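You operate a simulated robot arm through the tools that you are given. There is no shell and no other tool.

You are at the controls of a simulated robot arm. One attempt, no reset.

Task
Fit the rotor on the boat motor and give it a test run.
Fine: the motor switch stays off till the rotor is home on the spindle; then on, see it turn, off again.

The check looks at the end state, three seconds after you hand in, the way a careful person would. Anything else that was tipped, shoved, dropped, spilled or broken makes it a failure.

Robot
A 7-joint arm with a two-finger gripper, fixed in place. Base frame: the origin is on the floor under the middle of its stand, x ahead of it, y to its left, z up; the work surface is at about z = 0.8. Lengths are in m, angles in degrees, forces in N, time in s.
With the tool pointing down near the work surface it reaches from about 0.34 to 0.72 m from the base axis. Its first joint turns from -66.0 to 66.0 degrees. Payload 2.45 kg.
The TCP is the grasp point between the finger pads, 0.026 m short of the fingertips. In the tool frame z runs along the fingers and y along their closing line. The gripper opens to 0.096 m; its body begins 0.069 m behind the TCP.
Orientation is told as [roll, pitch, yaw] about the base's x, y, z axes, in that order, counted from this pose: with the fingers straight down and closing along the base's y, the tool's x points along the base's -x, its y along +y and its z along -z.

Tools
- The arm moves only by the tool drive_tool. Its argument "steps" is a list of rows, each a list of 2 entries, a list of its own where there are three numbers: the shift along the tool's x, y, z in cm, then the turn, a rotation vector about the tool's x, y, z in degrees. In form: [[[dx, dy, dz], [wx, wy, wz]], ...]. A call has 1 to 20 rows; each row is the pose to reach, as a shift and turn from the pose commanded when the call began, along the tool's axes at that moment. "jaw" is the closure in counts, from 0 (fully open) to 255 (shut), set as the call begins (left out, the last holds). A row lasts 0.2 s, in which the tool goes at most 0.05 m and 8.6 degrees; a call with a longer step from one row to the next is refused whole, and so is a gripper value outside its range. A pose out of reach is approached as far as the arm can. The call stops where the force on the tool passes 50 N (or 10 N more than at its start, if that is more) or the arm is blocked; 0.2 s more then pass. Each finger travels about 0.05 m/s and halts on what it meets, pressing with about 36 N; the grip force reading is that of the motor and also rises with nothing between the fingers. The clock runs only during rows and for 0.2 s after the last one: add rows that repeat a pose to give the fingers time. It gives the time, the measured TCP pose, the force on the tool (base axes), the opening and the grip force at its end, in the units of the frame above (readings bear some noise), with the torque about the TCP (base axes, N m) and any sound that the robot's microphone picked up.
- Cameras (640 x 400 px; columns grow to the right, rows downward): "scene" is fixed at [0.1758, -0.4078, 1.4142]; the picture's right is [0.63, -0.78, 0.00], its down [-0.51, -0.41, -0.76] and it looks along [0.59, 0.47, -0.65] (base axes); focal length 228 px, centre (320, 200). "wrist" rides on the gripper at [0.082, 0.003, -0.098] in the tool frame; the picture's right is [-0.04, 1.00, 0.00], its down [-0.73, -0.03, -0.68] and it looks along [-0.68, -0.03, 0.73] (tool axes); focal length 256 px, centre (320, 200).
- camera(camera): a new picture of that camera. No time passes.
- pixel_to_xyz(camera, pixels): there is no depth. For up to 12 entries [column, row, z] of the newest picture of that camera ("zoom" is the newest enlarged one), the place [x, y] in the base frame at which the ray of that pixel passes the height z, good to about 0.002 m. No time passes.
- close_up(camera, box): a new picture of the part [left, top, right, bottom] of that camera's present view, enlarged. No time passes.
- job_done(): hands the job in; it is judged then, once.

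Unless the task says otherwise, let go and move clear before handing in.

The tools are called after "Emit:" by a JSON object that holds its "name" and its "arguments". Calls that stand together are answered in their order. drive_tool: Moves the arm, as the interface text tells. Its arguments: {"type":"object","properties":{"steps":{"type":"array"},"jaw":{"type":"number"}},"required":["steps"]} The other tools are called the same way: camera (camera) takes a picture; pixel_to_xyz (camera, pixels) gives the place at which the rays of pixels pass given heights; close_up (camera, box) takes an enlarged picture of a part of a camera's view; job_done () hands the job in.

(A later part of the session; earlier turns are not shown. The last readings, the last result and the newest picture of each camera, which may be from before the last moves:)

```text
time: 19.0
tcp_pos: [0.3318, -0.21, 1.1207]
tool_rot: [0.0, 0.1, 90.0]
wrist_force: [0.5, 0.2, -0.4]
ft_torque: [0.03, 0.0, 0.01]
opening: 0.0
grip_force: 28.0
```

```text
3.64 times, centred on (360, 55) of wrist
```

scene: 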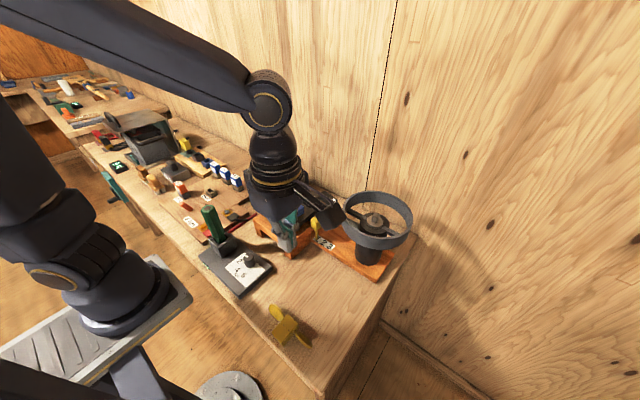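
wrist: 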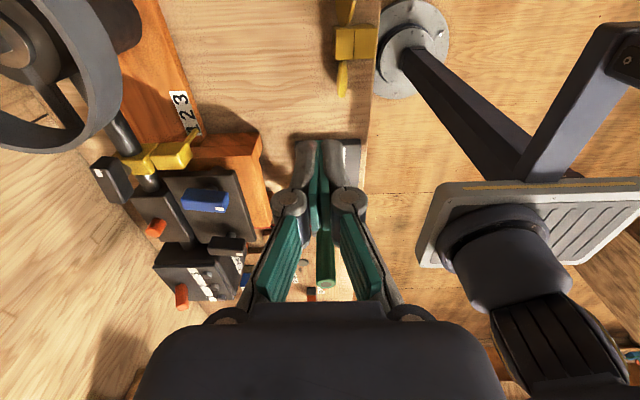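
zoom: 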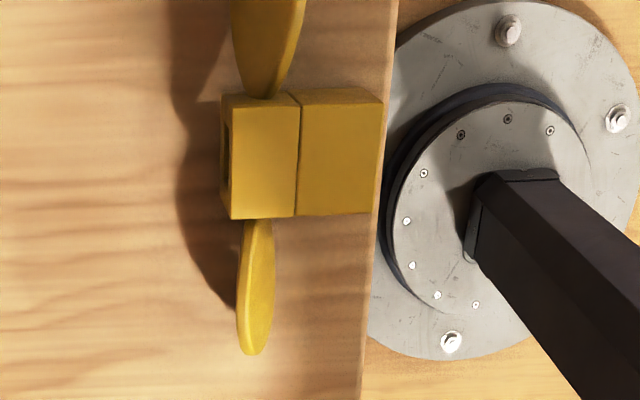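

The rotor now lies on its side: cap toward the robot (−x), bore opening toward +x (dark edge at wrist zoom (226,165)), close to the table's front edge. I'll open the jaws and bring the camera lower to measure it properly, including whether the hub is tapered.

Emit:
{"name": "drive_tool", "arguments": {"steps": [[[2, 0, 3], [0, 0, 0]], [[4, 0, 7], [0, 0, 0]], [[5, 0, 11], [0, 0, 0]], [[5, 0, 15], [0, 0, 0]], [[5, 0, 15], [0, 0, 0]]], "jaw": 0}}

Emit:
{"name": "camera", "arguments": {"camera": "wrist"}}

Emit:
{"name": "close_up", "arguments": {"camera": "wrist", "box": [250, 60, 430, 220]}}

```text
time: 20.2
tcp_pos: [0.3321, -0.2623, 0.9664]
tool_rot: [-0.1, 0.1, 89.9]
wrist_force: [-1.0, -0.6, 0.8]
ft_torque: [-0.01, 0.01, 0.05]
opening: 0.0962
grip_force: 0.0
```

```text
taken
```

wrist: 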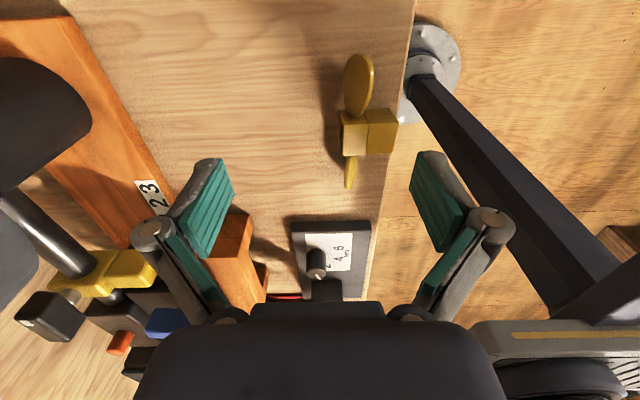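

```text
2.50 times, centred on (340, 140) of wrist
```

zoom: 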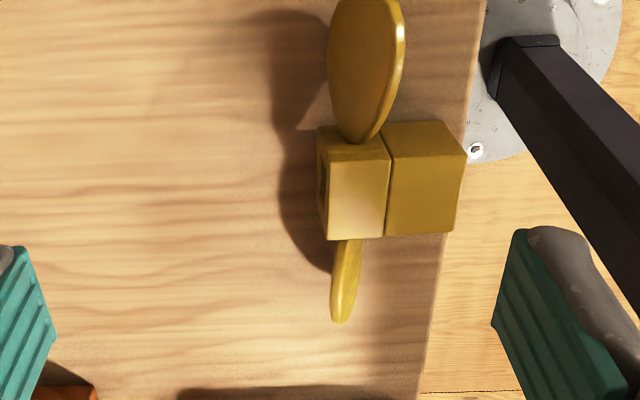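

The hub's cap and walled halves are visible, split at zoom (387,195). I'll enlarge both views to judge the hub's shape.

Emit:
{"name": "close_up", "arguments": {"camera": "scene", "box": [268, 308, 308, 344]}}

Emit:
{"name": "close_up", "arguments": {"camera": "wrist", "box": [330, 90, 410, 170]}}

```text
11.11 times, centred on (288, 326) of scene
```

zoom: 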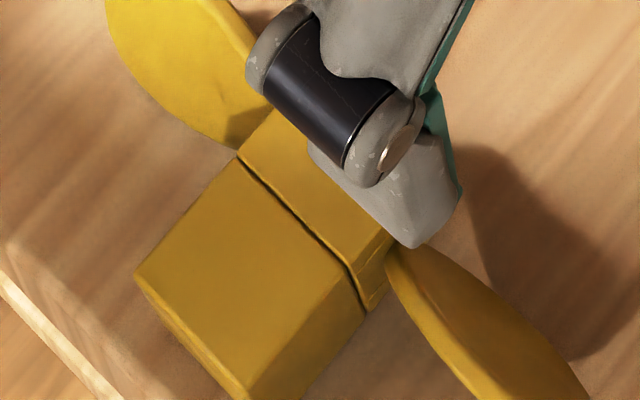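

```text
5.00 times, centred on (370, 130) of wrist
```

zoom: 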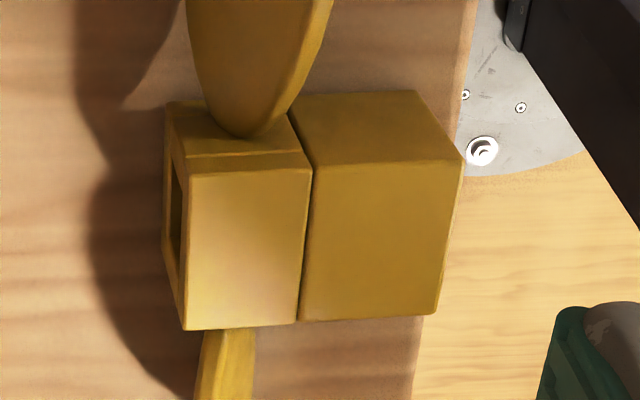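

The hub is a straight box (cap half 24 mm long, blade-free; walled half 20 mm with the bore facing +x). I'll convert its corners to plan a grip on the cap half and check the table edge.

Emit:
{"name": "pixel_to_xyz", "arguments": {"camera": "zoom", "pixels": [[185, 172, 0.834], [312, 168, 0.834], [463, 160, 0.834], [185, 330, 0.834], [300, 321, 0.834], [432, 313, 0.834], [470, 50, 0.8], [415, 360, 0.8], [418, 90, 0.8], [165, 105, 0.8]]}}

```text
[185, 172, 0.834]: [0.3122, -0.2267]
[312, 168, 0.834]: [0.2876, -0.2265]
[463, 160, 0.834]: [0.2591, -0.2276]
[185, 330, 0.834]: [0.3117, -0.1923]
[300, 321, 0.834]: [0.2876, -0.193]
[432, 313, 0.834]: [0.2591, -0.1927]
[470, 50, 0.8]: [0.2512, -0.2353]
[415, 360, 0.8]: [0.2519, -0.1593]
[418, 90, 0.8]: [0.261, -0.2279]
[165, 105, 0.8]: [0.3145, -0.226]
```

The hub is 34 mm square and 53 mm long (x 0.259–0.312), and the table edge is at x≈0.2515. I'll turn the tool back to yaw 0 and move above the blade-free cap half at about (0.270,-0.210) to grip across its y faces.

Emit:
{"name": "drive_tool", "arguments": {"steps": [[[-0.5, 0.5, 0], [0, 0, 8]], [[-1, 1, 0], [0, 0, 16]], [[-1.5, 1.5, 0], [0, 0, 24]], [[-2, 2, 0], [0, 0, 32]], [[-2.5, 2.7, 0], [0, 0, 40]], [[-3, 3.4, 0], [0, 0, 48]], [[-3.5, 4, 0], [0, 0, 56]], [[-4, 4.6, 0], [0, 0, 64]], [[-4.5, 5.2, 0], [0, 0, 72]], [[-5, 5.8, 0], [0, 0, 80]], [[-5.26, 6.2, 0], [0, 0, 88]], [[-5.26, 6.2, 0], [0, 0, 90]], [[-5.26, 6.2, 0], [0, 0, 90]]]}}

Emit:
{"name": "camera", "arguments": {"camera": "wrist"}}

Emit:
{"name": "close_up", "arguments": {"camera": "wrist", "box": [240, 30, 400, 130]}}

```text
time: 23.0
tcp_pos: [0.2714, -0.2082, 0.9705]
tool_rot: [0.0, 0.0, -0.1]
wrist_force: [-0.5, -0.4, -0.3]
ft_torque: [0.01, -0.02, 0.01]
opening: 0.0959
grip_force: 0.1
```

```text
taken
```

wrist: 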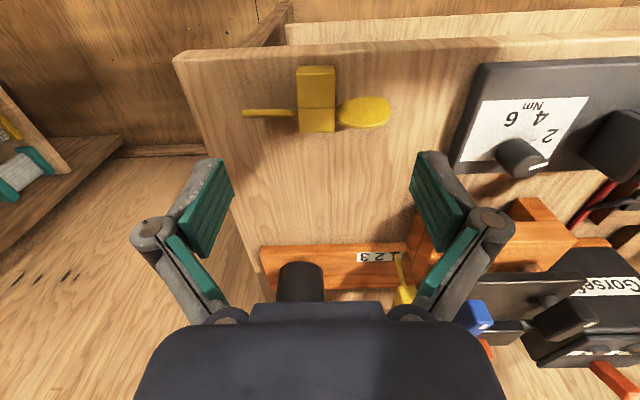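

```text
4.00 times, centred on (320, 80) of wrist
```

zoom: 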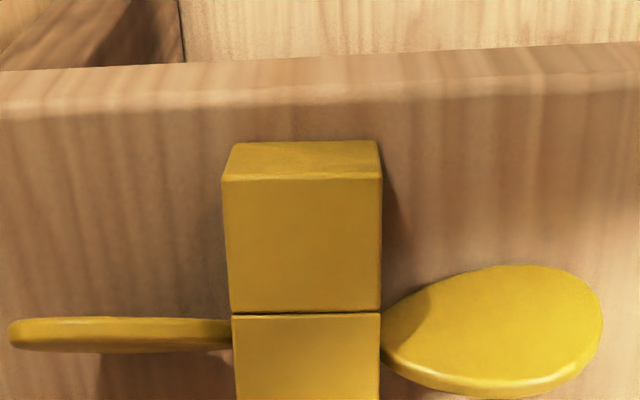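

The cap half is at zoom (222,180)-(381,312) with the blades further forward. Converting these corners and the blade edges.

Emit:
{"name": "pixel_to_xyz", "arguments": {"camera": "zoom", "pixels": [[222, 180, 0.834], [382, 180, 0.834], [232, 312, 0.834], [380, 312, 0.834], [238, 143, 0.8], [375, 143, 0.8], [120, 318, 0.834], [120, 350, 0.815], [500, 268, 0.81], [500, 390, 0.81], [10, 330, 0.82], [320, 100, 0.8]]}}

Emit:
{"name": "close_up", "arguments": {"camera": "wrist", "box": [220, 50, 420, 180]}}

```text
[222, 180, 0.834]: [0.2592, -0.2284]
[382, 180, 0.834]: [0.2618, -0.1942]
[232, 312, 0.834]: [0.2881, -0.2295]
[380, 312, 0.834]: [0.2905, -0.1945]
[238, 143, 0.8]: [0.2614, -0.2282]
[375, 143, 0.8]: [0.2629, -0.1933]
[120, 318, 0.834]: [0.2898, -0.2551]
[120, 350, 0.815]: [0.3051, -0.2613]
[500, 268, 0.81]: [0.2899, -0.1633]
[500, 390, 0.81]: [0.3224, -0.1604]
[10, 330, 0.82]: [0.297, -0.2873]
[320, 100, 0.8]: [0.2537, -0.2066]
```

```text
3.08 times, centred on (320, 115) of wrist
```

zoom: 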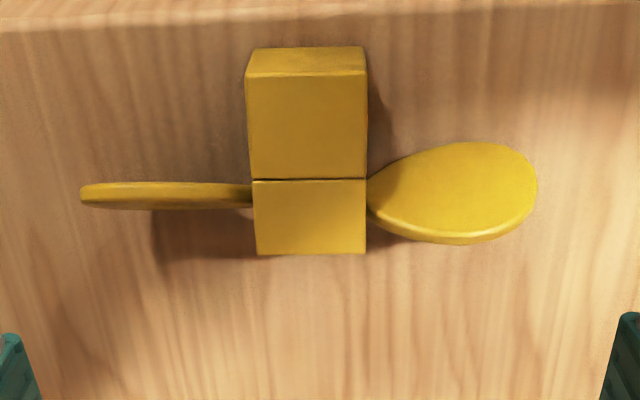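

Hub centre line is y≈-0.2113, cap from x 0.260 to 0.289, blades start at x≈0.29, so a 21 mm finger centred at x=0.272 clears them. Descending with open jaws.

Emit:
{"name": "drive_tool", "arguments": {"steps": [[[-0.05, -0.3, 4], [0, 0, 0]], [[-0.05, -0.3, 8], [0, 0, 0]], [[-0.05, -0.3, 11], [0, 0, 0]], [[-0.05, -0.3, 12.5], [0, 0, 0]], [[-0.05, -0.3, 13.5], [0, 0, 0]], [[-0.05, -0.3, 13.9], [0, 0, 0]], [[-0.05, -0.3, 13.9], [0, 0, 0]]]}}

Emit:
{"name": "camera", "arguments": {"camera": "wrist"}}

Emit:
{"name": "close_up", "arguments": {"camera": "wrist", "box": [200, 120, 440, 280]}}

Emit:
{"name": "close_up", "arguments": {"camera": "scene", "box": [240, 280, 340, 360]}}

```text
time: 24.6
tcp_pos: [0.2718, -0.2086, 0.83]
tool_rot: [0.0, 0.0, -0.1]
wrist_force: [-0.3, -0.2, 0.1]
ft_torque: [0.0, 0.01, -0.01]
opening: 0.0961
grip_force: 0.1
```

```text
taken
```

wrist: 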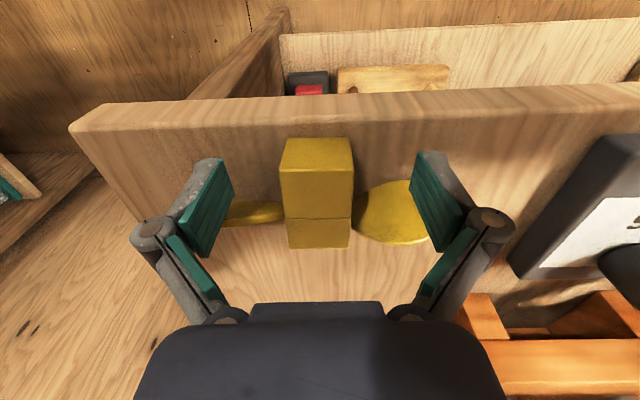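

```text
2.50 times, centred on (320, 200) of wrist
```

zoom: 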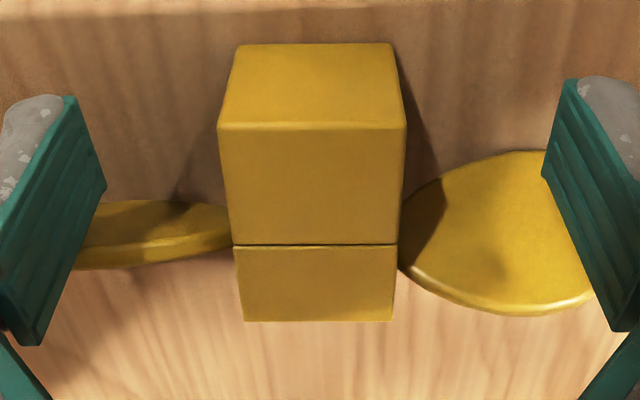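

```text
5.00 times, centred on (290, 320) of scene
```

zoom: 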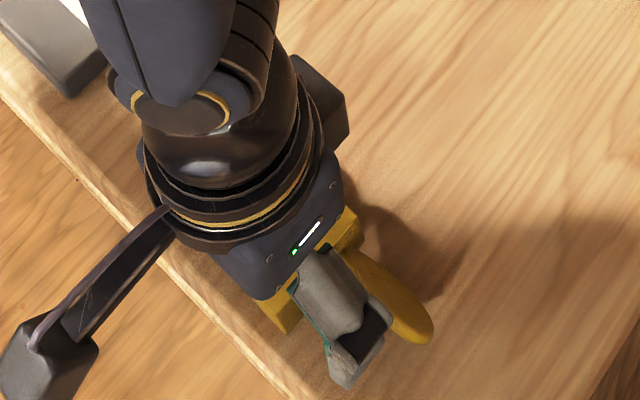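

The hub's cap is between the pads, with no contact force. Closing the jaws.

Emit:
{"name": "drive_tool", "arguments": {"steps": [[[0, 0, 0], [0, 0, 0]], [[0, 0, 0], [0, 0, 0]], [[0, 0, 0], [0, 0, 0]], [[0, 0, 0], [0, 0, 0]], [[0, 0, 0], [0, 0, 0]], [[0, 0, 0], [0, 0, 0]], [[0, 0, 0], [0, 0, 0]]], "jaw": 255}}

Emit:
{"name": "close_up", "arguments": {"camera": "wrist", "box": [200, 120, 440, 280]}}

```text
time: 26.2
tcp_pos: [0.2727, -0.21, 0.8302]
tool_rot: [0.0, 0.1, -0.1]
wrist_force: [-0.1, -1.2, 3.0]
ft_torque: [-0.01, -0.04, 0.0]
opening: 0.0341
grip_force: 36.2
```

```text
2.50 times, centred on (320, 200) of wrist
```

zoom: 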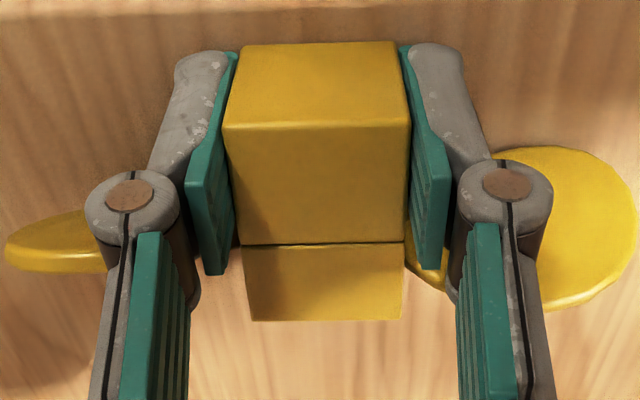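

Gripped: opening 0.0341, 36 N. This time I'll lift only 1 cm slowly and check for slipping.

Emit:
{"name": "drive_tool", "arguments": {"steps": [[[0, 0, -0.2], [0, 0, 0]], [[0, 0, -0.4], [0, 0, 0]], [[0, 0, -0.6], [0, 0, 0]], [[0, 0, -0.8], [0, 0, 0]], [[0, 0, -1.0], [0, 0, 0]], [[0, 0, -1.0], [0, 0, 0]]]}}

Emit:
{"name": "close_up", "arguments": {"camera": "wrist", "box": [200, 120, 440, 280]}}

Emit:
{"name": "close_up", "arguments": {"camera": "scene", "box": [240, 280, 340, 360]}}

```text
time: 27.6
tcp_pos: [0.2692, -0.21, 0.8412]
tool_rot: [0.0, 0.0, -0.1]
wrist_force: [0.5, 0.2, -0.9]
ft_torque: [0.01, -0.01, 0.02]
opening: 0.0345
grip_force: 35.5
```

```text
2.50 times, centred on (320, 200) of wrist
```

zoom: 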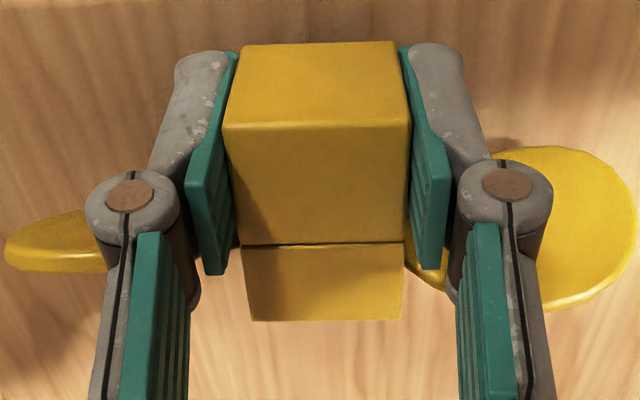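

```text
5.00 times, centred on (290, 320) of scene
```

zoom: 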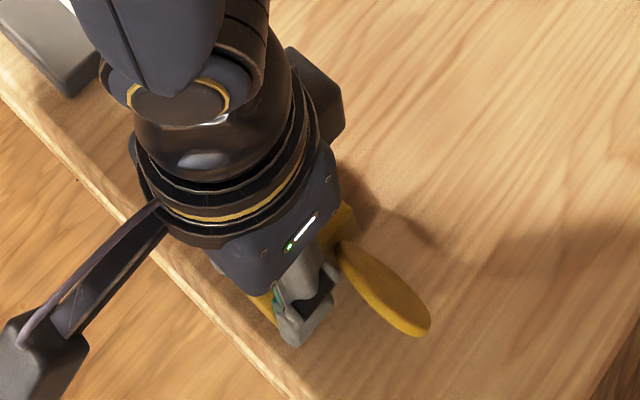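

The rotor is held firmly now: the picture is unchanged after a 1 cm lift and the opening holds at 0.0345. I'll raise it slowly and bring it away from the edge to about (0.33,-0.21,0.93).

Emit:
{"name": "drive_tool", "arguments": {"steps": [[[-0.3, 0, -0.7], [0, 0, 0]], [[-0.8, 0, -1.5], [0, 0, 0]], [[-1.4, 0, -2.4], [0, 0, 0]], [[-2.1, 0, -3.3], [0, 0, 0]], [[-2.8, 0, -4.2], [0, 0, 0]], [[-3.5, 0, -5.1], [0, 0, 0]], [[-4.2, 0, -6.0], [0, 0, 0]], [[-4.9, 0, -6.9], [0, 0, 0]], [[-5.4, 0, -7.8], [0, 0, 0]], [[-5.8, 0, -8.5], [0, 0, 0]], [[-6, 0, -8.8], [0, 0, 0]], [[-6, 0, -8.8], [0, 0, 0]]]}}

Emit:
{"name": "close_up", "arguments": {"camera": "wrist", "box": [200, 120, 440, 280]}}

Emit:
{"name": "camera", "arguments": {"camera": "scene"}}

```text
time: 30.2
tcp_pos: [0.331, -0.2097, 0.9309]
tool_rot: [-0.1, 0.0, 0.0]
wrist_force: [0.2, -0.4, -1.5]
ft_torque: [-0.03, 0.03, -0.02]
opening: 0.0343
grip_force: 35.5
```

```text
2.50 times, centred on (320, 200) of wrist
```

zoom: 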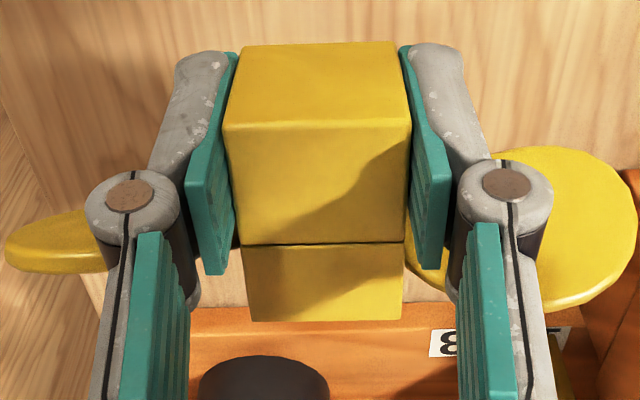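

```text
taken
```

scene: 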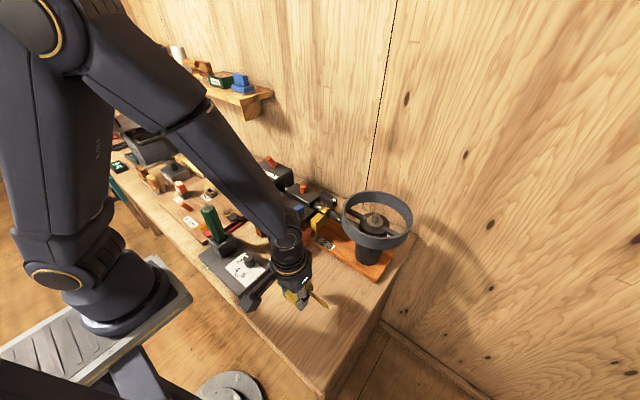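

The rotor is steady in the grip. Now I'll tilt the tool back slowly (+40° about tool y), turning the bore downward, and see how the arm manages.

Emit:
{"name": "drive_tool", "arguments": {"steps": [[[0, 0, 0], [0, 3, 0]], [[0, 0, 0], [0, 7, 0]], [[0, 0, 0], [0, 11, 0]], [[0, 0, 0], [0, 15, 0]], [[0, 0, 0], [0, 19, 0]], [[0, 0, 0], [0, 23, 0]], [[0, 0, 0], [0, 27, 0]], [[0, 0, 0], [0, 31, 0]], [[0, 0, 0], [0, 35, 0]], [[0, 0, 0], [0, 38, 0]], [[0, 0, 0], [0, 40, 0]], [[0, 0, 0], [0, 40, 0]]]}}

Emit:
{"name": "camera", "arguments": {"camera": "wrist"}}

Emit:
{"name": "camera", "arguments": {"camera": "scene"}}

```text
time: 32.8
tcp_pos: [0.3305, -0.2105, 0.9297]
tool_rot: [0.0, 40.0, -0.1]
wrist_force: [-0.3, 0.2, -1.5]
ft_torque: [0.01, 0.03, 0.0]
opening: 0.034
grip_force: 36.1
```

```text
taken
```

wrist: 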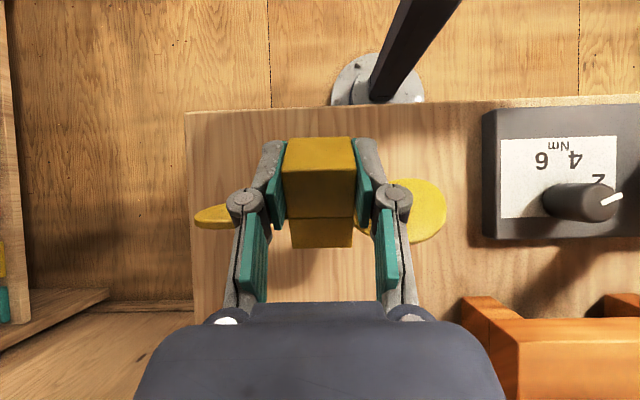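

```text
taken
```

scene: 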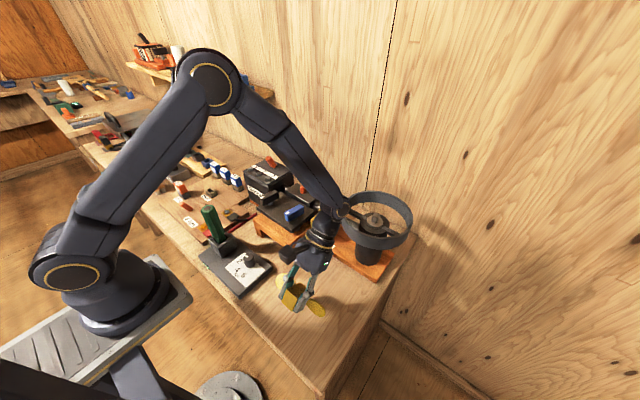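

Tilting works and the grip is unchanged (bore now 40° down). I'll continue to 70° while moving back 4 cm to keep the wrist well clear of the ring.

Emit:
{"name": "drive_tool", "arguments": {"steps": [[[0.3, 0, 0.25], [0, 2, 0]], [[0.7, 0, 0.58], [0, 5, 0]], [[1.1, 0, 0.92], [0, 8, 0]], [[1.5, 0, 1.26], [0, 11, 0]], [[1.9, 0, 1.6], [0, 14, 0]], [[2.3, 0, 1.93], [0, 17, 0]], [[2.7, 0, 2.27], [0, 20, 0]], [[3.06, 0, 2.57], [0, 23, 0]], [[3.06, 0, 2.57], [0, 26, 0]], [[3.06, 0, 2.57], [0, 29, 0]], [[3.06, 0, 2.57], [0, 30, 0]], [[3.06, 0, 2.57], [0, 30, 0]]]}}

Emit:
{"name": "camera", "arguments": {"camera": "wrist"}}

Emit:
{"name": "camera", "arguments": {"camera": "scene"}}

Emit:
{"name": "close_up", "arguments": {"camera": "scene", "box": [240, 200, 420, 350]}}

```text
time: 35.4
tcp_pos: [0.2856, -0.21, 0.9416]
tool_rot: [-2.2, 68.6, -2.4]
wrist_force: [0.0, 0.0, -1.3]
ft_torque: [0.0, 0.01, 0.0]
opening: 0.0344
grip_force: 36.1
```

```text
taken
```

wrist: 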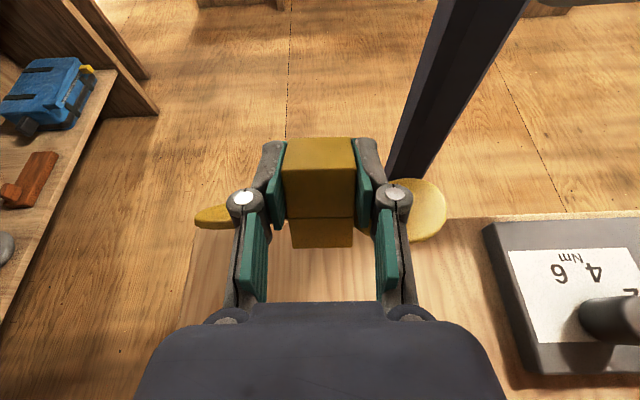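

```text
taken
```

scene: 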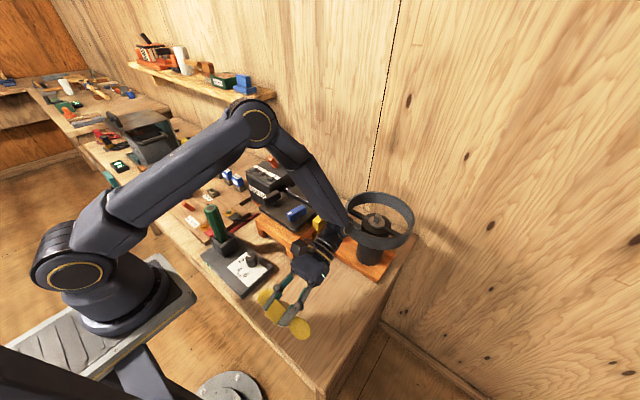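

```text
2.67 times, centred on (330, 275) of scene
```

zoom: 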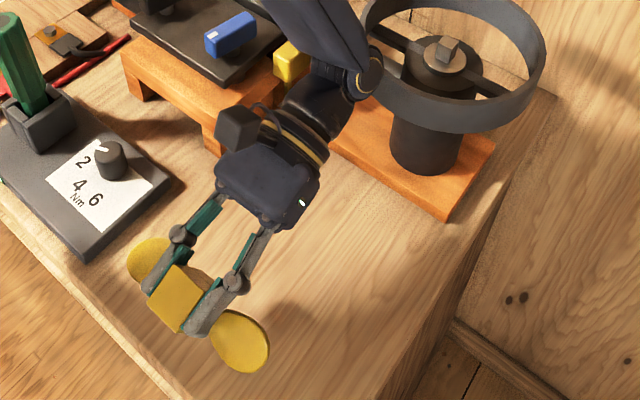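

The arm reached its limit at about 68.6°, leaving the bore 21° short of straight down, which is enough for the hub to settle upright when released. Before lowering I'll check the wrist elbow's clearance from the ring, using scene pixel (349,228).

Emit:
{"name": "pixel_to_xyz", "arguments": {"camera": "scene", "pixels": [[349, 228, 1.0], [349, 228, 1.05], [330, 235, 1.0], [330, 235, 0.97], [312, 262, 0.95], [346, 212, 1.05], [346, 212, 1.1]]}}

Emit:
{"name": "close_up", "arguments": {"camera": "scene", "box": [290, 180, 400, 270]}}

```text
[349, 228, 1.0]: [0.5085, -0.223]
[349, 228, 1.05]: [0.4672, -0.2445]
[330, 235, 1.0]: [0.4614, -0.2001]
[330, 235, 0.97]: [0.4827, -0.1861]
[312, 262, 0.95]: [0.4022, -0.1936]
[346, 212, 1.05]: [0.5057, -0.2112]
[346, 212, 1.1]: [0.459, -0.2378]
```

```text
4.44 times, centred on (345, 225) of scene
```

zoom: 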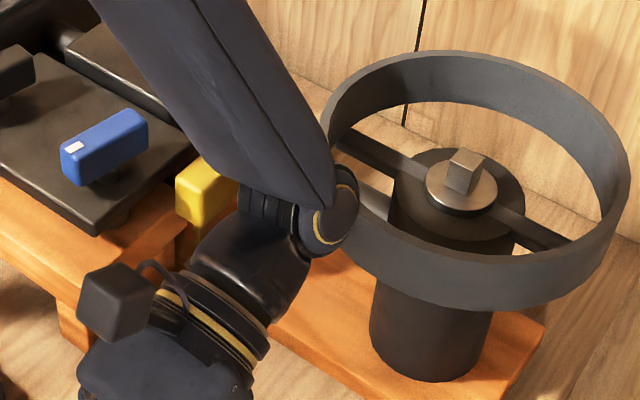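

The wrist elbow (about (0.49,-0.215,1.02)) sits nearly against the ring, so lowering here could hit it. I'll rise 5 cm and swing the tool's heading by −40° about the vertical so the arm lies along its natural radial direction, away from the ring.

Emit:
{"name": "drive_tool", "arguments": {"steps": [[[1.1, 0, -0.4], [0, 0, 0]], [[2.3, 0, -0.85], [0, 0, 0]], [[3.5, 0, -1.3], [0, 0, 0]], [[4.7, 0, -1.71], [0, 0, 0]], [[4.7, 0, -1.71], [-3.1, 0, 1.1]], [[4.7, 0, -1.71], [-6.3, 0, 2.3]], [[4.7, 0, -1.71], [-9.4, 0, 3.4]], [[4.7, 0, -1.71], [-12.5, 0, 4.6]], [[4.7, 0, -1.71], [-15.7, 0, 5.7]], [[4.7, 0, -1.71], [-18.8, 0, 6.8]], [[4.7, 0, -1.71], [-21.9, 0, 8.0]], [[4.7, 0, -1.71], [-25.1, 0, 9.1]], [[4.7, 0, -1.71], [-28.2, 0, 10.3]], [[4.7, 0, -1.71], [-31.3, 0, 11.4]], [[4.7, 0, -1.71], [-34.5, 0, 12.5]], [[4.7, 0, -1.71], [-37.6, 0, 13.7]], [[4.7, 0, -1.71], [-37.6, 0, 13.7]]]}}

Emit:
{"name": "camera", "arguments": {"camera": "wrist"}}

Emit:
{"name": "camera", "arguments": {"camera": "scene"}}

Emit:
{"name": "close_up", "arguments": {"camera": "scene", "box": [240, 200, 420, 350]}}

```text
time: 39.0
tcp_pos: [0.29, -0.211, 0.9783]
tool_rot: [-0.1, 70.0, -40.1]
wrist_force: [0.2, -0.1, -1.0]
ft_torque: [0.0, -0.01, 0.0]
opening: 0.0339
grip_force: 36.0
```

```text
taken
```

wrist: 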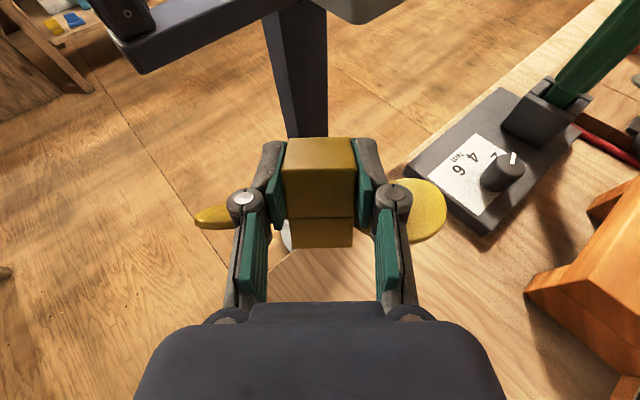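

```text
taken
```

scene: 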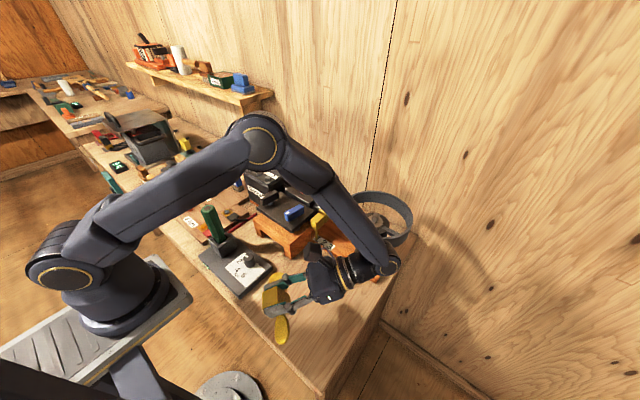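

```text
2.67 times, centred on (330, 275) of scene
```

zoom: 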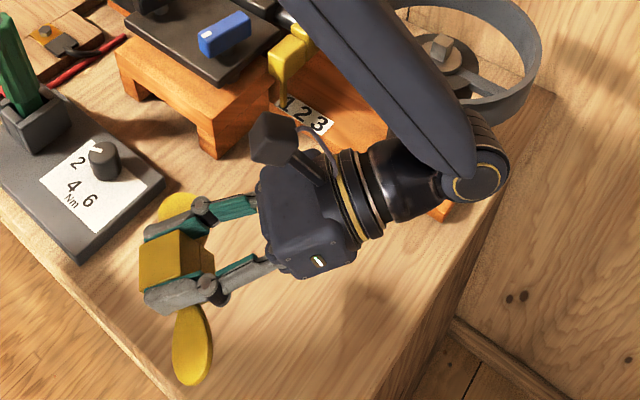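

All clear now: 70° tilt, heading −40°, and the elbow is well away from the ring. I'll check the table's end edge in the scene picture before choosing where to set the rotor down.

Emit:
{"name": "pixel_to_xyz", "arguments": {"camera": "scene", "pixels": [[322, 393, 0.8], [350, 350, 0.8], [380, 305, 0.8], [410, 250, 0.8], [250, 322, 0.8], [205, 275, 0.8], [266, 262, 0.82], [249, 296, 0.82]]}}

```text
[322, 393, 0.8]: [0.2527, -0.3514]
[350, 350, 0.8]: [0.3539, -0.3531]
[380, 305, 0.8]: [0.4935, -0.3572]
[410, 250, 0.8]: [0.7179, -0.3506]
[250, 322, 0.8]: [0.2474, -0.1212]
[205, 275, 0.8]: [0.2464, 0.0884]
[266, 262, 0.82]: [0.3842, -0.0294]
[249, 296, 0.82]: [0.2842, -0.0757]
```

The table spans x>0.2515, y>-0.3535. I'll carry the tilted rotor slowly to about (0.315,-0.235) and lower to ~1 cm above contact.

Emit:
{"name": "drive_tool", "arguments": {"steps": [[[-0.6, -0.02, 0.04], [0, 0, 0]], [[-1.6, -0.05, 0.1], [0, 0, 0]], [[-2.7, -0.05, 0.17], [0, 0, 0]], [[-3.8, -0.07, 0.24], [0, 0, 0]], [[-4.9, -0.09, 0.31], [0, 0, 0]], [[-6.0, -0.11, 0.39], [0, 0, 0]], [[-7.1, -0.13, 0.46], [0, 0, 0]], [[-8.2, -0.15, 0.53], [0, 0, 0]], [[-9.3, -0.17, 0.6], [0, 0, 0]], [[-10.3, -0.19, 0.66], [0, 0, 0]], [[-11.2, -0.21, 0.72], [0, 0, 0]], [[-11.9, -0.22, 0.77], [0, 0, 0]], [[-12.28, -0.23, 0.79], [0, 0, 0]], [[-12.28, -0.23, 0.79], [0, 0, 0]]]}}

Emit:
{"name": "camera", "arguments": {"camera": "scene"}}

Emit:
{"name": "close_up", "arguments": {"camera": "scene", "box": [240, 230, 400, 370]}}

Emit:
{"name": "camera", "arguments": {"camera": "wrist"}}

```text
time: 42.0
tcp_pos: [0.3154, -0.235, 0.8613]
tool_rot: [0.0, 69.9, -40.1]
wrist_force: [0.0, -0.7, -1.5]
ft_torque: [0.0, 0.01, 0.01]
opening: 0.034
grip_force: 35.7
```

```text
taken
```

scene: 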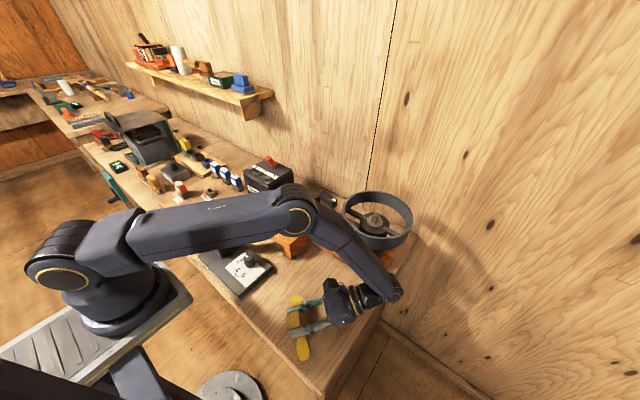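

```text
2.86 times, centred on (320, 300) of scene
```

zoom: 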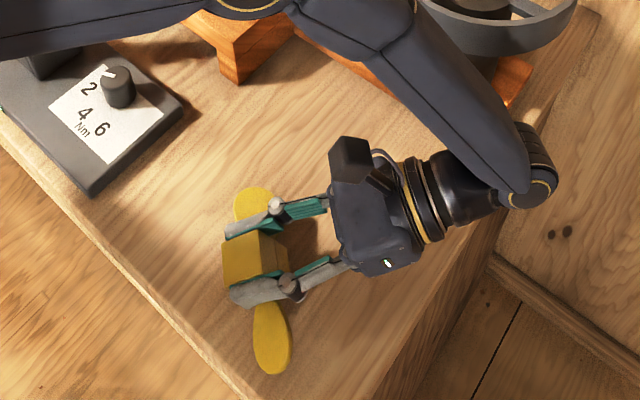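

```text
taken
```

wrist: 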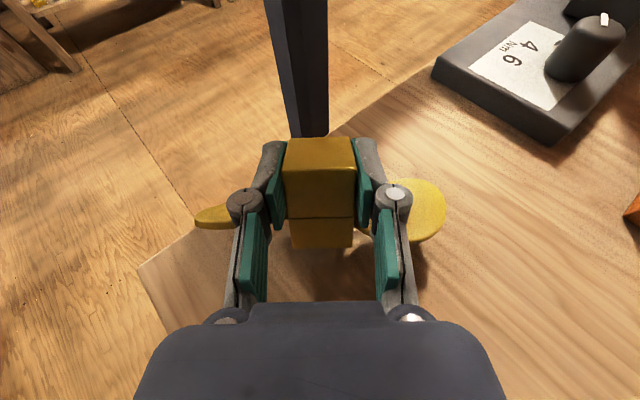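

The rotor is held tilted about 1 cm above the table, but the arm's upper link looks low, so I'll check the elbow's position from scene pixel (300,215).

Emit:
{"name": "pixel_to_xyz", "arguments": {"camera": "scene", "pixels": [[300, 215, 1.0], [300, 215, 1.1], [300, 215, 1.2], [300, 215, 1.25], [60, 260, 1.0], [60, 260, 1.1], [170, 240, 1.1], [170, 240, 1.2], [397, 290, 0.93]]}}

Emit:
{"name": "close_up", "arguments": {"camera": "scene", "box": [180, 150, 360, 300]}}

```text
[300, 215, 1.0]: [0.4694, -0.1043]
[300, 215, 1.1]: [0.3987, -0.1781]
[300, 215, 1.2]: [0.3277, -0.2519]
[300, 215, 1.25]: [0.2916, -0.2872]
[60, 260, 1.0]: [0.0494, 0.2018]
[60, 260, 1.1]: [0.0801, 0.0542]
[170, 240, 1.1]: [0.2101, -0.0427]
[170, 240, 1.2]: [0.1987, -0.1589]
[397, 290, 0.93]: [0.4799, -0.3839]
```

```text
2.67 times, centred on (270, 225) of scene
```

zoom: 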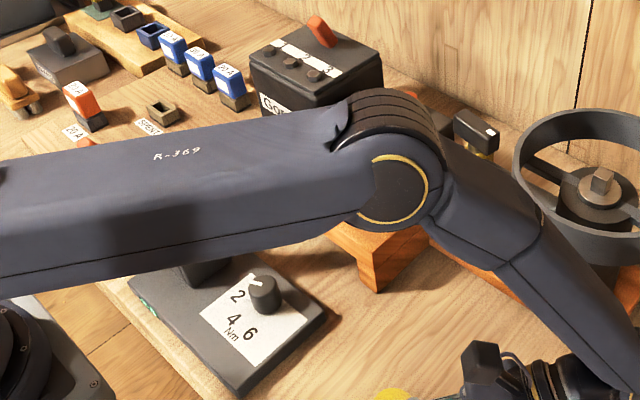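

The elbow is at z≈1.2, well above everything. Lowering the last centimetre carefully, watching the force.

Emit:
{"name": "drive_tool", "arguments": {"steps": [[[-0.28, 0, 0.1], [0, 0, 0]], [[-0.56, 0, 0.2], [0, 0, 0]], [[-0.85, 0, 0.31], [0, 0, 0]], [[-0.85, 0, 0.31], [0, 0, 0]]]}}

```text
time: 43.0
tcp_pos: [0.315, -0.234, 0.8516]
tool_rot: [-0.1, 70.0, -40.2]
wrist_force: [0.6, 0.3, -1.0]
ft_torque: [0.0, 0.02, 0.01]
opening: 0.0342
grip_force: 36.1
```

No contact yet at z=0.8516 (force −1.0 N). Continuing down 3 mm.

Emit:
{"name": "drive_tool", "arguments": {"steps": [[[-0.09, 0, 0.03], [0, 0, 0]], [[-0.19, 0, 0.07], [0, 0, 0]], [[-0.28, 0, 0.1], [0, 0, 0]], [[-0.28, 0, 0.1], [0, 0, 0]]]}}

```text
time: 44.0
tcp_pos: [0.3162, -0.2337, 0.8495]
tool_rot: [0.0, 70.0, -40.1]
wrist_force: [-0.7, 0.8, 1.3]
ft_torque: [0.01, 0.07, -0.01]
opening: 0.0341
grip_force: 36.1
```

Contact confirmed (force rose to +1.3 N, as predicted near z=0.849). Releasing the rotor so it settles onto its bore end.

Emit:
{"name": "drive_tool", "arguments": {"steps": [[[0, 0, 0], [0, 0, 0]], [[0, 0, 0], [0, 0, 0]], [[0, 0, 0], [0, 0, 0]], [[0, 0, 0], [0, 0, 0]], [[0, 0, 0], [0, 0, 0]], [[0, 0, 0], [0, 0, 0]], [[0, 0, 0], [0, 0, 0]], [[0, 0, 0], [0, 0, 0]]], "jaw": 0}}

Emit:
{"name": "camera", "arguments": {"camera": "wrist"}}

Emit:
{"name": "close_up", "arguments": {"camera": "scene", "box": [260, 270, 360, 370]}}

```text
time: 45.8
tcp_pos: [0.3172, -0.2338, 0.8498]
tool_rot: [0.0, 70.0, -40.1]
wrist_force: [-0.2, 0.1, 0.0]
ft_torque: [-0.01, -0.01, 0.0]
opening: 0.0961
grip_force: 0.1
```

```text
taken
```

wrist: 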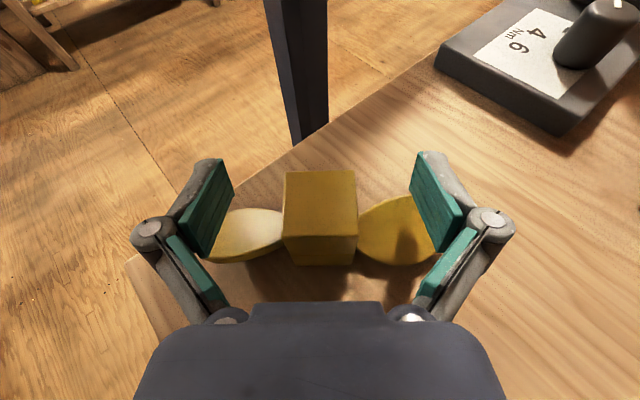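

```text
4.00 times, centred on (310, 320) of scene
```

zoom: 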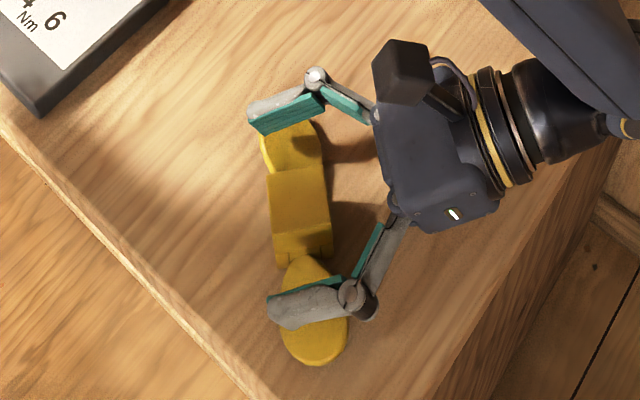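

The rotor now stands upright with its bore down (cap on top at wrist (320,200)). I'll rise straight up with the jaws open, well clear of it.

Emit:
{"name": "drive_tool", "arguments": {"steps": [[[0.94, 0, -0.34], [0, 0, 0]], [[1.88, 0, -0.68], [0, 0, 0]], [[3.3, 0, -1.2], [0, 0, 0]], [[5.2, 0, -1.88], [0, 0, 0]], [[7.5, 0, -2.73], [0, 0, 0]], [[10.3, 0, -3.76], [0, 0, 0]], [[13.2, 0, -4.79], [0, 0, 0]], [[13.2, 0, -4.79], [0, 0, 0]]]}}

Emit:
{"name": "camera", "arguments": {"camera": "scene"}}

Emit:
{"name": "close_up", "arguments": {"camera": "scene", "box": [250, 270, 350, 370]}}

```text
time: 47.6
tcp_pos: [0.3166, -0.2365, 0.9904]
tool_rot: [-0.1, 69.9, -40.1]
wrist_force: [0.4, 0.3, 0.8]
ft_torque: [-0.02, -0.01, 0.02]
opening: 0.0961
grip_force: 0.0
```

```text
taken
```

scene: 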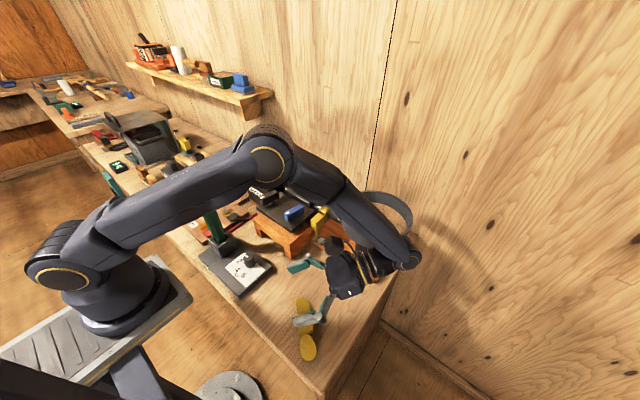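

```text
4.00 times, centred on (300, 320) of scene
```

zoom: 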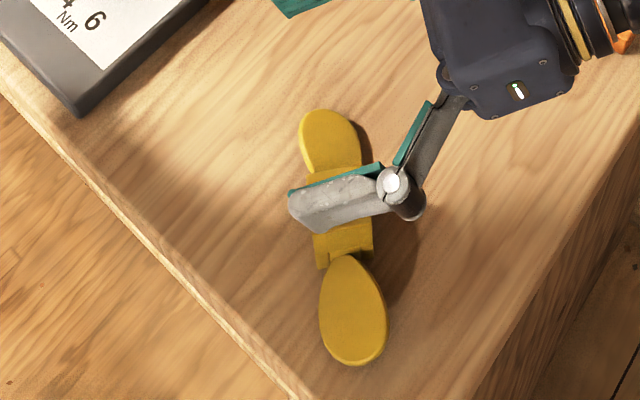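

Clear of the rotor. Turning the tool back to vertical (−70° about tool y) at this height.

Emit:
{"name": "drive_tool", "arguments": {"steps": [[[0, 0, 0], [0, -6, 0]], [[0, 0, 0], [0, -13, 0]], [[0, 0, 0], [0, -20, 0]], [[0, 0, 0], [0, -27, 0]], [[0, 0, 0], [0, -34, 0]], [[0, 0, 0], [0, -41, 0]], [[0, 0, 0], [0, -48, 0]], [[0, 0, 0], [0, -55, 0]], [[0, 0, 0], [0, -62, 0]], [[0, 0, 0], [0, -67, 0]], [[0, 0, 0], [0, -70, 0]], [[0, 0, 0], [0, -70, 0]]]}}

Emit:
{"name": "camera", "arguments": {"camera": "wrist"}}

Emit:
{"name": "close_up", "arguments": {"camera": "wrist", "box": [240, 30, 400, 130]}}

Emit:
{"name": "close_up", "arguments": {"camera": "scene", "box": [260, 280, 350, 360]}}

```text
time: 50.2
tcp_pos: [0.3156, -0.2346, 0.9899]
tool_rot: [-0.1, -0.1, -40.1]
wrist_force: [0.1, 0.9, 0.2]
ft_torque: [-0.01, -0.03, -0.01]
opening: 0.096
grip_force: 0.0
```

```text
taken
```

wrist: 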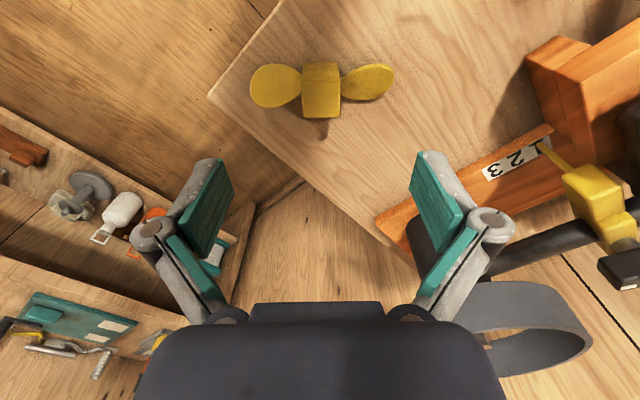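

```text
4.00 times, centred on (320, 80) of wrist
```

zoom: 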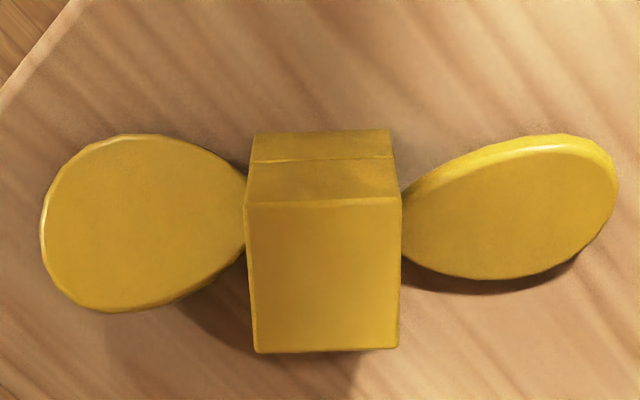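

```text
5.00 times, centred on (305, 320) of scene
```

zoom: 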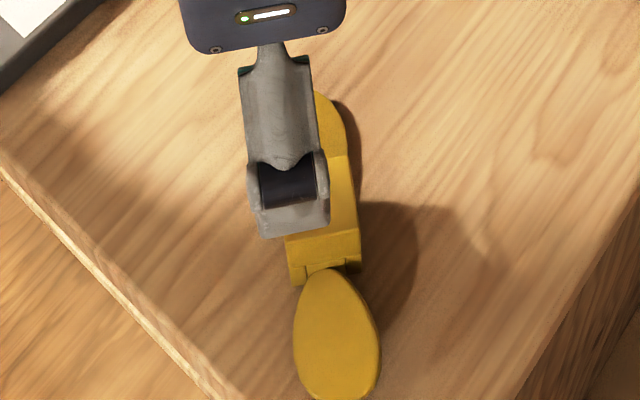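

The hub's top face is at zoom (245,205),(402,198),(255,352),(397,348), upright and nearly aligned with the tool. Converting at its true top height z=0.853.

Emit:
{"name": "pixel_to_xyz", "arguments": {"camera": "zoom", "pixels": [[318, 340, 0.8]]}}

Emit:
{"name": "close_up", "arguments": {"camera": "wrist", "box": [240, 30, 400, 130]}}

Emit:
{"name": "pixel_to_xyz", "arguments": {"camera": "zoom", "pixels": [[245, 205, 0.853], [402, 198, 0.853], [255, 352, 0.853], [397, 348, 0.853], [254, 135, 0.8], [390, 130, 0.8], [42, 220, 0.812], [615, 180, 0.812]]}}

```text
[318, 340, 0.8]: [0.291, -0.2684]
```

```text
4.00 times, centred on (320, 80) of wrist
```

zoom: 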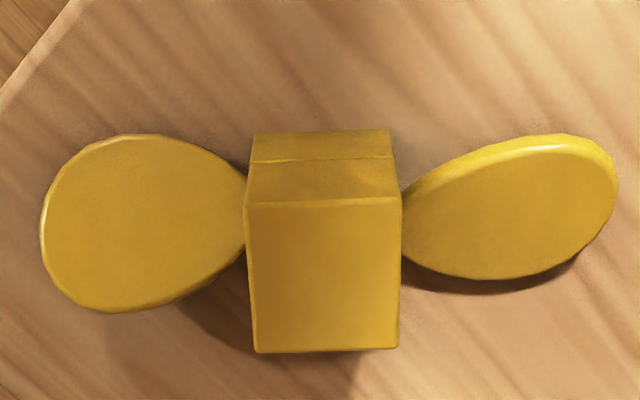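

```text
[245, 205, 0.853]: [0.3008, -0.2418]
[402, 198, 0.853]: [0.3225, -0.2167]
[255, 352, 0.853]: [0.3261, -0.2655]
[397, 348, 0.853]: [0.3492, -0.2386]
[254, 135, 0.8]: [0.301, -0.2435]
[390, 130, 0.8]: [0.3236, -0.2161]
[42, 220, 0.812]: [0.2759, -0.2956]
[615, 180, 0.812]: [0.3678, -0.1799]
```

Hub centre is (0.3247,-0.2407), yaw ≈ −41°. I'll grip the cap portion across the same two faces that held well before, with fingertips just above the blade roots, starting with a descent to z≈0.88.

Emit:
{"name": "drive_tool", "arguments": {"steps": [[[-1.09, 0.12, 2], [0, 0, 0]], [[-1.09, 0.12, 5], [0, 0, 0]], [[-1.09, 0.12, 8], [0, 0, 0]], [[-1.09, 0.12, 10], [0, 0, 0]], [[-1.09, 0.12, 11], [0, 0, 0]], [[-1.09, 0.12, 11], [0, 0, 0]]]}}

Emit:
{"name": "camera", "arguments": {"camera": "wrist"}}

Emit:
{"name": "close_up", "arguments": {"camera": "wrist", "box": [200, 80, 440, 240]}}

```text
time: 51.6
tcp_pos: [0.3249, -0.2382, 0.8804]
tool_rot: [0.0, 0.0, -40.1]
wrist_force: [0.7, 0.6, -0.5]
ft_torque: [0.01, -0.01, 0.03]
opening: 0.0961
grip_force: 0.1
```

```text
taken
```

wrist: 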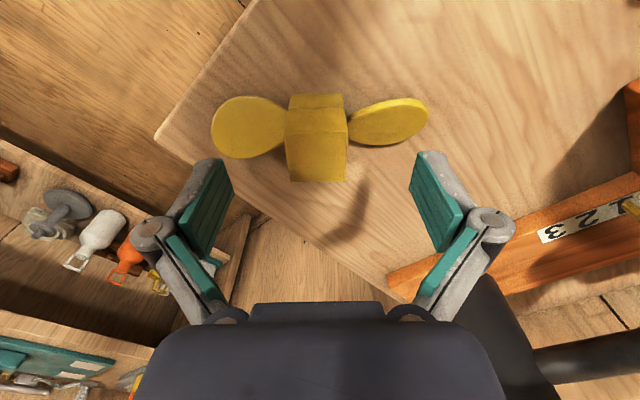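

```text
2.50 times, centred on (320, 160) of wrist
```

zoom: 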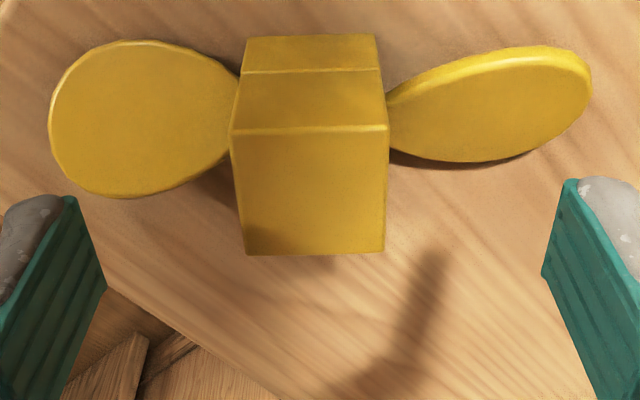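

The hub sits slightly left of centre between the fingers; converting its top corners (230,133),(389,127),(246,254),(385,250) for a last correction.

Emit:
{"name": "pixel_to_xyz", "arguments": {"camera": "zoom", "pixels": [[230, 133, 0.853], [389, 127, 0.853], [246, 254, 0.853], [385, 250, 0.853], [150, 40, 0.82], [500, 50, 0.82], [130, 195, 0.82], [460, 160, 0.82]]}}

```text
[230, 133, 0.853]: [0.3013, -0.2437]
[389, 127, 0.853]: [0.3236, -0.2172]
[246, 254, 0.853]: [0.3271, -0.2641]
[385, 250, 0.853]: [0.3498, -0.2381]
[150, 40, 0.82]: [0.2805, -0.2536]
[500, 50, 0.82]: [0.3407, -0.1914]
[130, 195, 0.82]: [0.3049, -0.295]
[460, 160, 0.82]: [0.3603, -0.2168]
```

Hub centre confirmed at (0.3254,-0.2408), matching the commanded position. Lowering 2.4 cm and closing on the cap.

Emit:
{"name": "drive_tool", "arguments": {"steps": [[[-0.05, 0, 0.8], [0, 0, 0]], [[-0.05, 0, 1.6], [0, 0, 0]], [[-0.05, 0, 2.4], [0, 0, 0]], [[-0.05, 0, 2.4], [0, 0, 0]]]}}

Emit:
{"name": "drive_tool", "arguments": {"steps": [[[0, 0, 0], [0, 0, 0]], [[0, 0, 0], [0, 0, 0]], [[0, 0, 0], [0, 0, 0]], [[0, 0, 0], [0, 0, 0]], [[0, 0, 0], [0, 0, 0]], [[0, 0, 0], [0, 0, 0]], [[0, 0, 0], [0, 0, 0]]], "jaw": 255}}

Emit:
{"name": "close_up", "arguments": {"camera": "wrist", "box": [200, 80, 440, 260]}}

Emit:
{"name": "close_up", "arguments": {"camera": "scene", "box": [260, 280, 350, 360]}}

```text
time: 52.6
tcp_pos: [0.325, -0.2401, 0.8556]
tool_rot: [-0.1, 0.0, -40.0]
wrist_force: [0.3, -0.1, -1.1]
ft_torque: [0.01, 0.01, 0.01]
opening: 0.0963
grip_force: 0.0
```

```text
time: 54.2
tcp_pos: [0.3241, -0.2403, 0.8544]
tool_rot: [0.0, 0.0, -40.1]
wrist_force: [-1.0, -0.7, 3.7]
ft_torque: [-0.04, 0.01, 0.01]
opening: 0.0345
grip_force: 36.2
```

```text
2.22 times, centred on (320, 170) of wrist
```

zoom: 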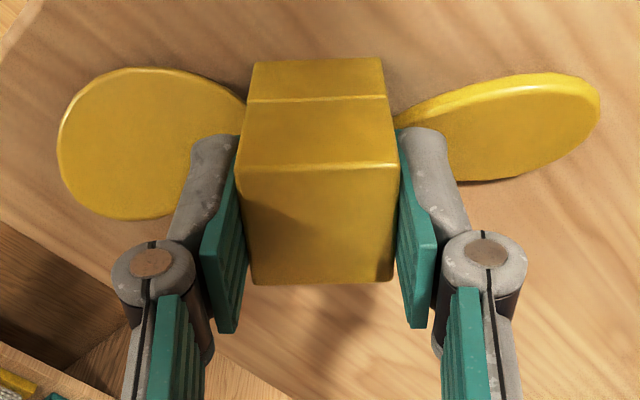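

```text
5.00 times, centred on (305, 320) of scene
```

zoom: 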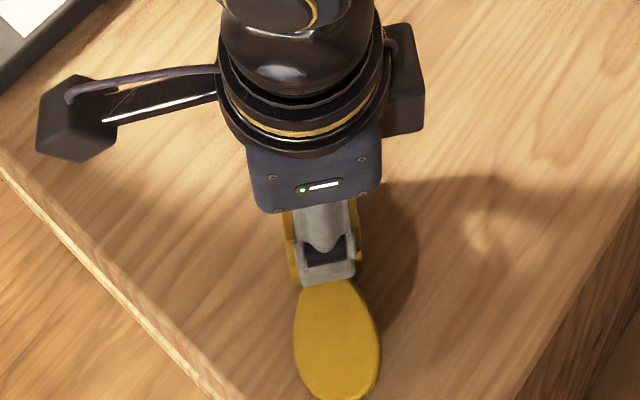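

The cap is gripped (0.0345, 36 N). Lifting 1 cm slowly to test the hold.

Emit:
{"name": "drive_tool", "arguments": {"steps": [[[0, 0, -0.15], [0, 0, 0]], [[0, 0, -0.3], [0, 0, 0]], [[0, 0, -0.5], [0, 0, 0]], [[0, 0, -0.7], [0, 0, 0]], [[0, 0, -0.9], [0, 0, 0]], [[0, 0, -1.1], [0, 0, 0]], [[0, 0, -1.1], [0, 0, 0]]]}}

Emit:
{"name": "close_up", "arguments": {"camera": "wrist", "box": [200, 80, 440, 260]}}

Emit:
{"name": "close_up", "arguments": {"camera": "scene", "box": [260, 280, 350, 360]}}

```text
time: 55.8
tcp_pos: [0.324, -0.2418, 0.8674]
tool_rot: [-0.1, 0.0, -40.1]
wrist_force: [0.8, 0.2, -1.1]
ft_torque: [-0.02, -0.01, 0.0]
opening: 0.0343
grip_force: 35.5
```

```text
2.22 times, centred on (320, 170) of wrist
```

zoom: 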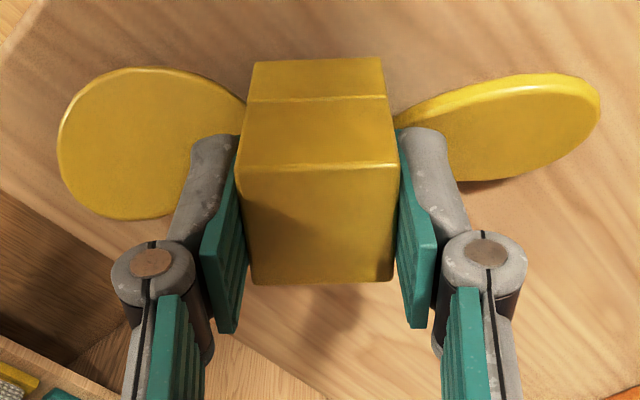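

```text
5.00 times, centred on (305, 320) of scene
```

zoom: 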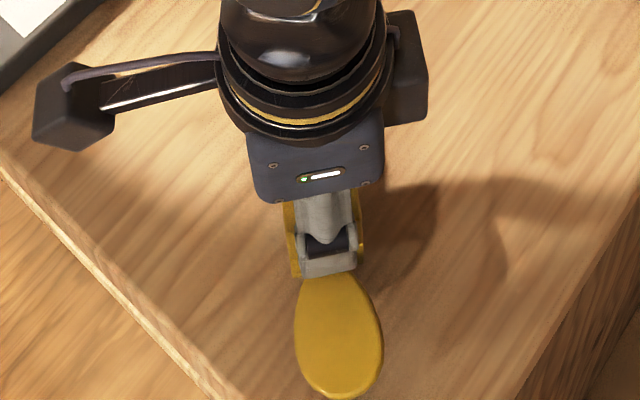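

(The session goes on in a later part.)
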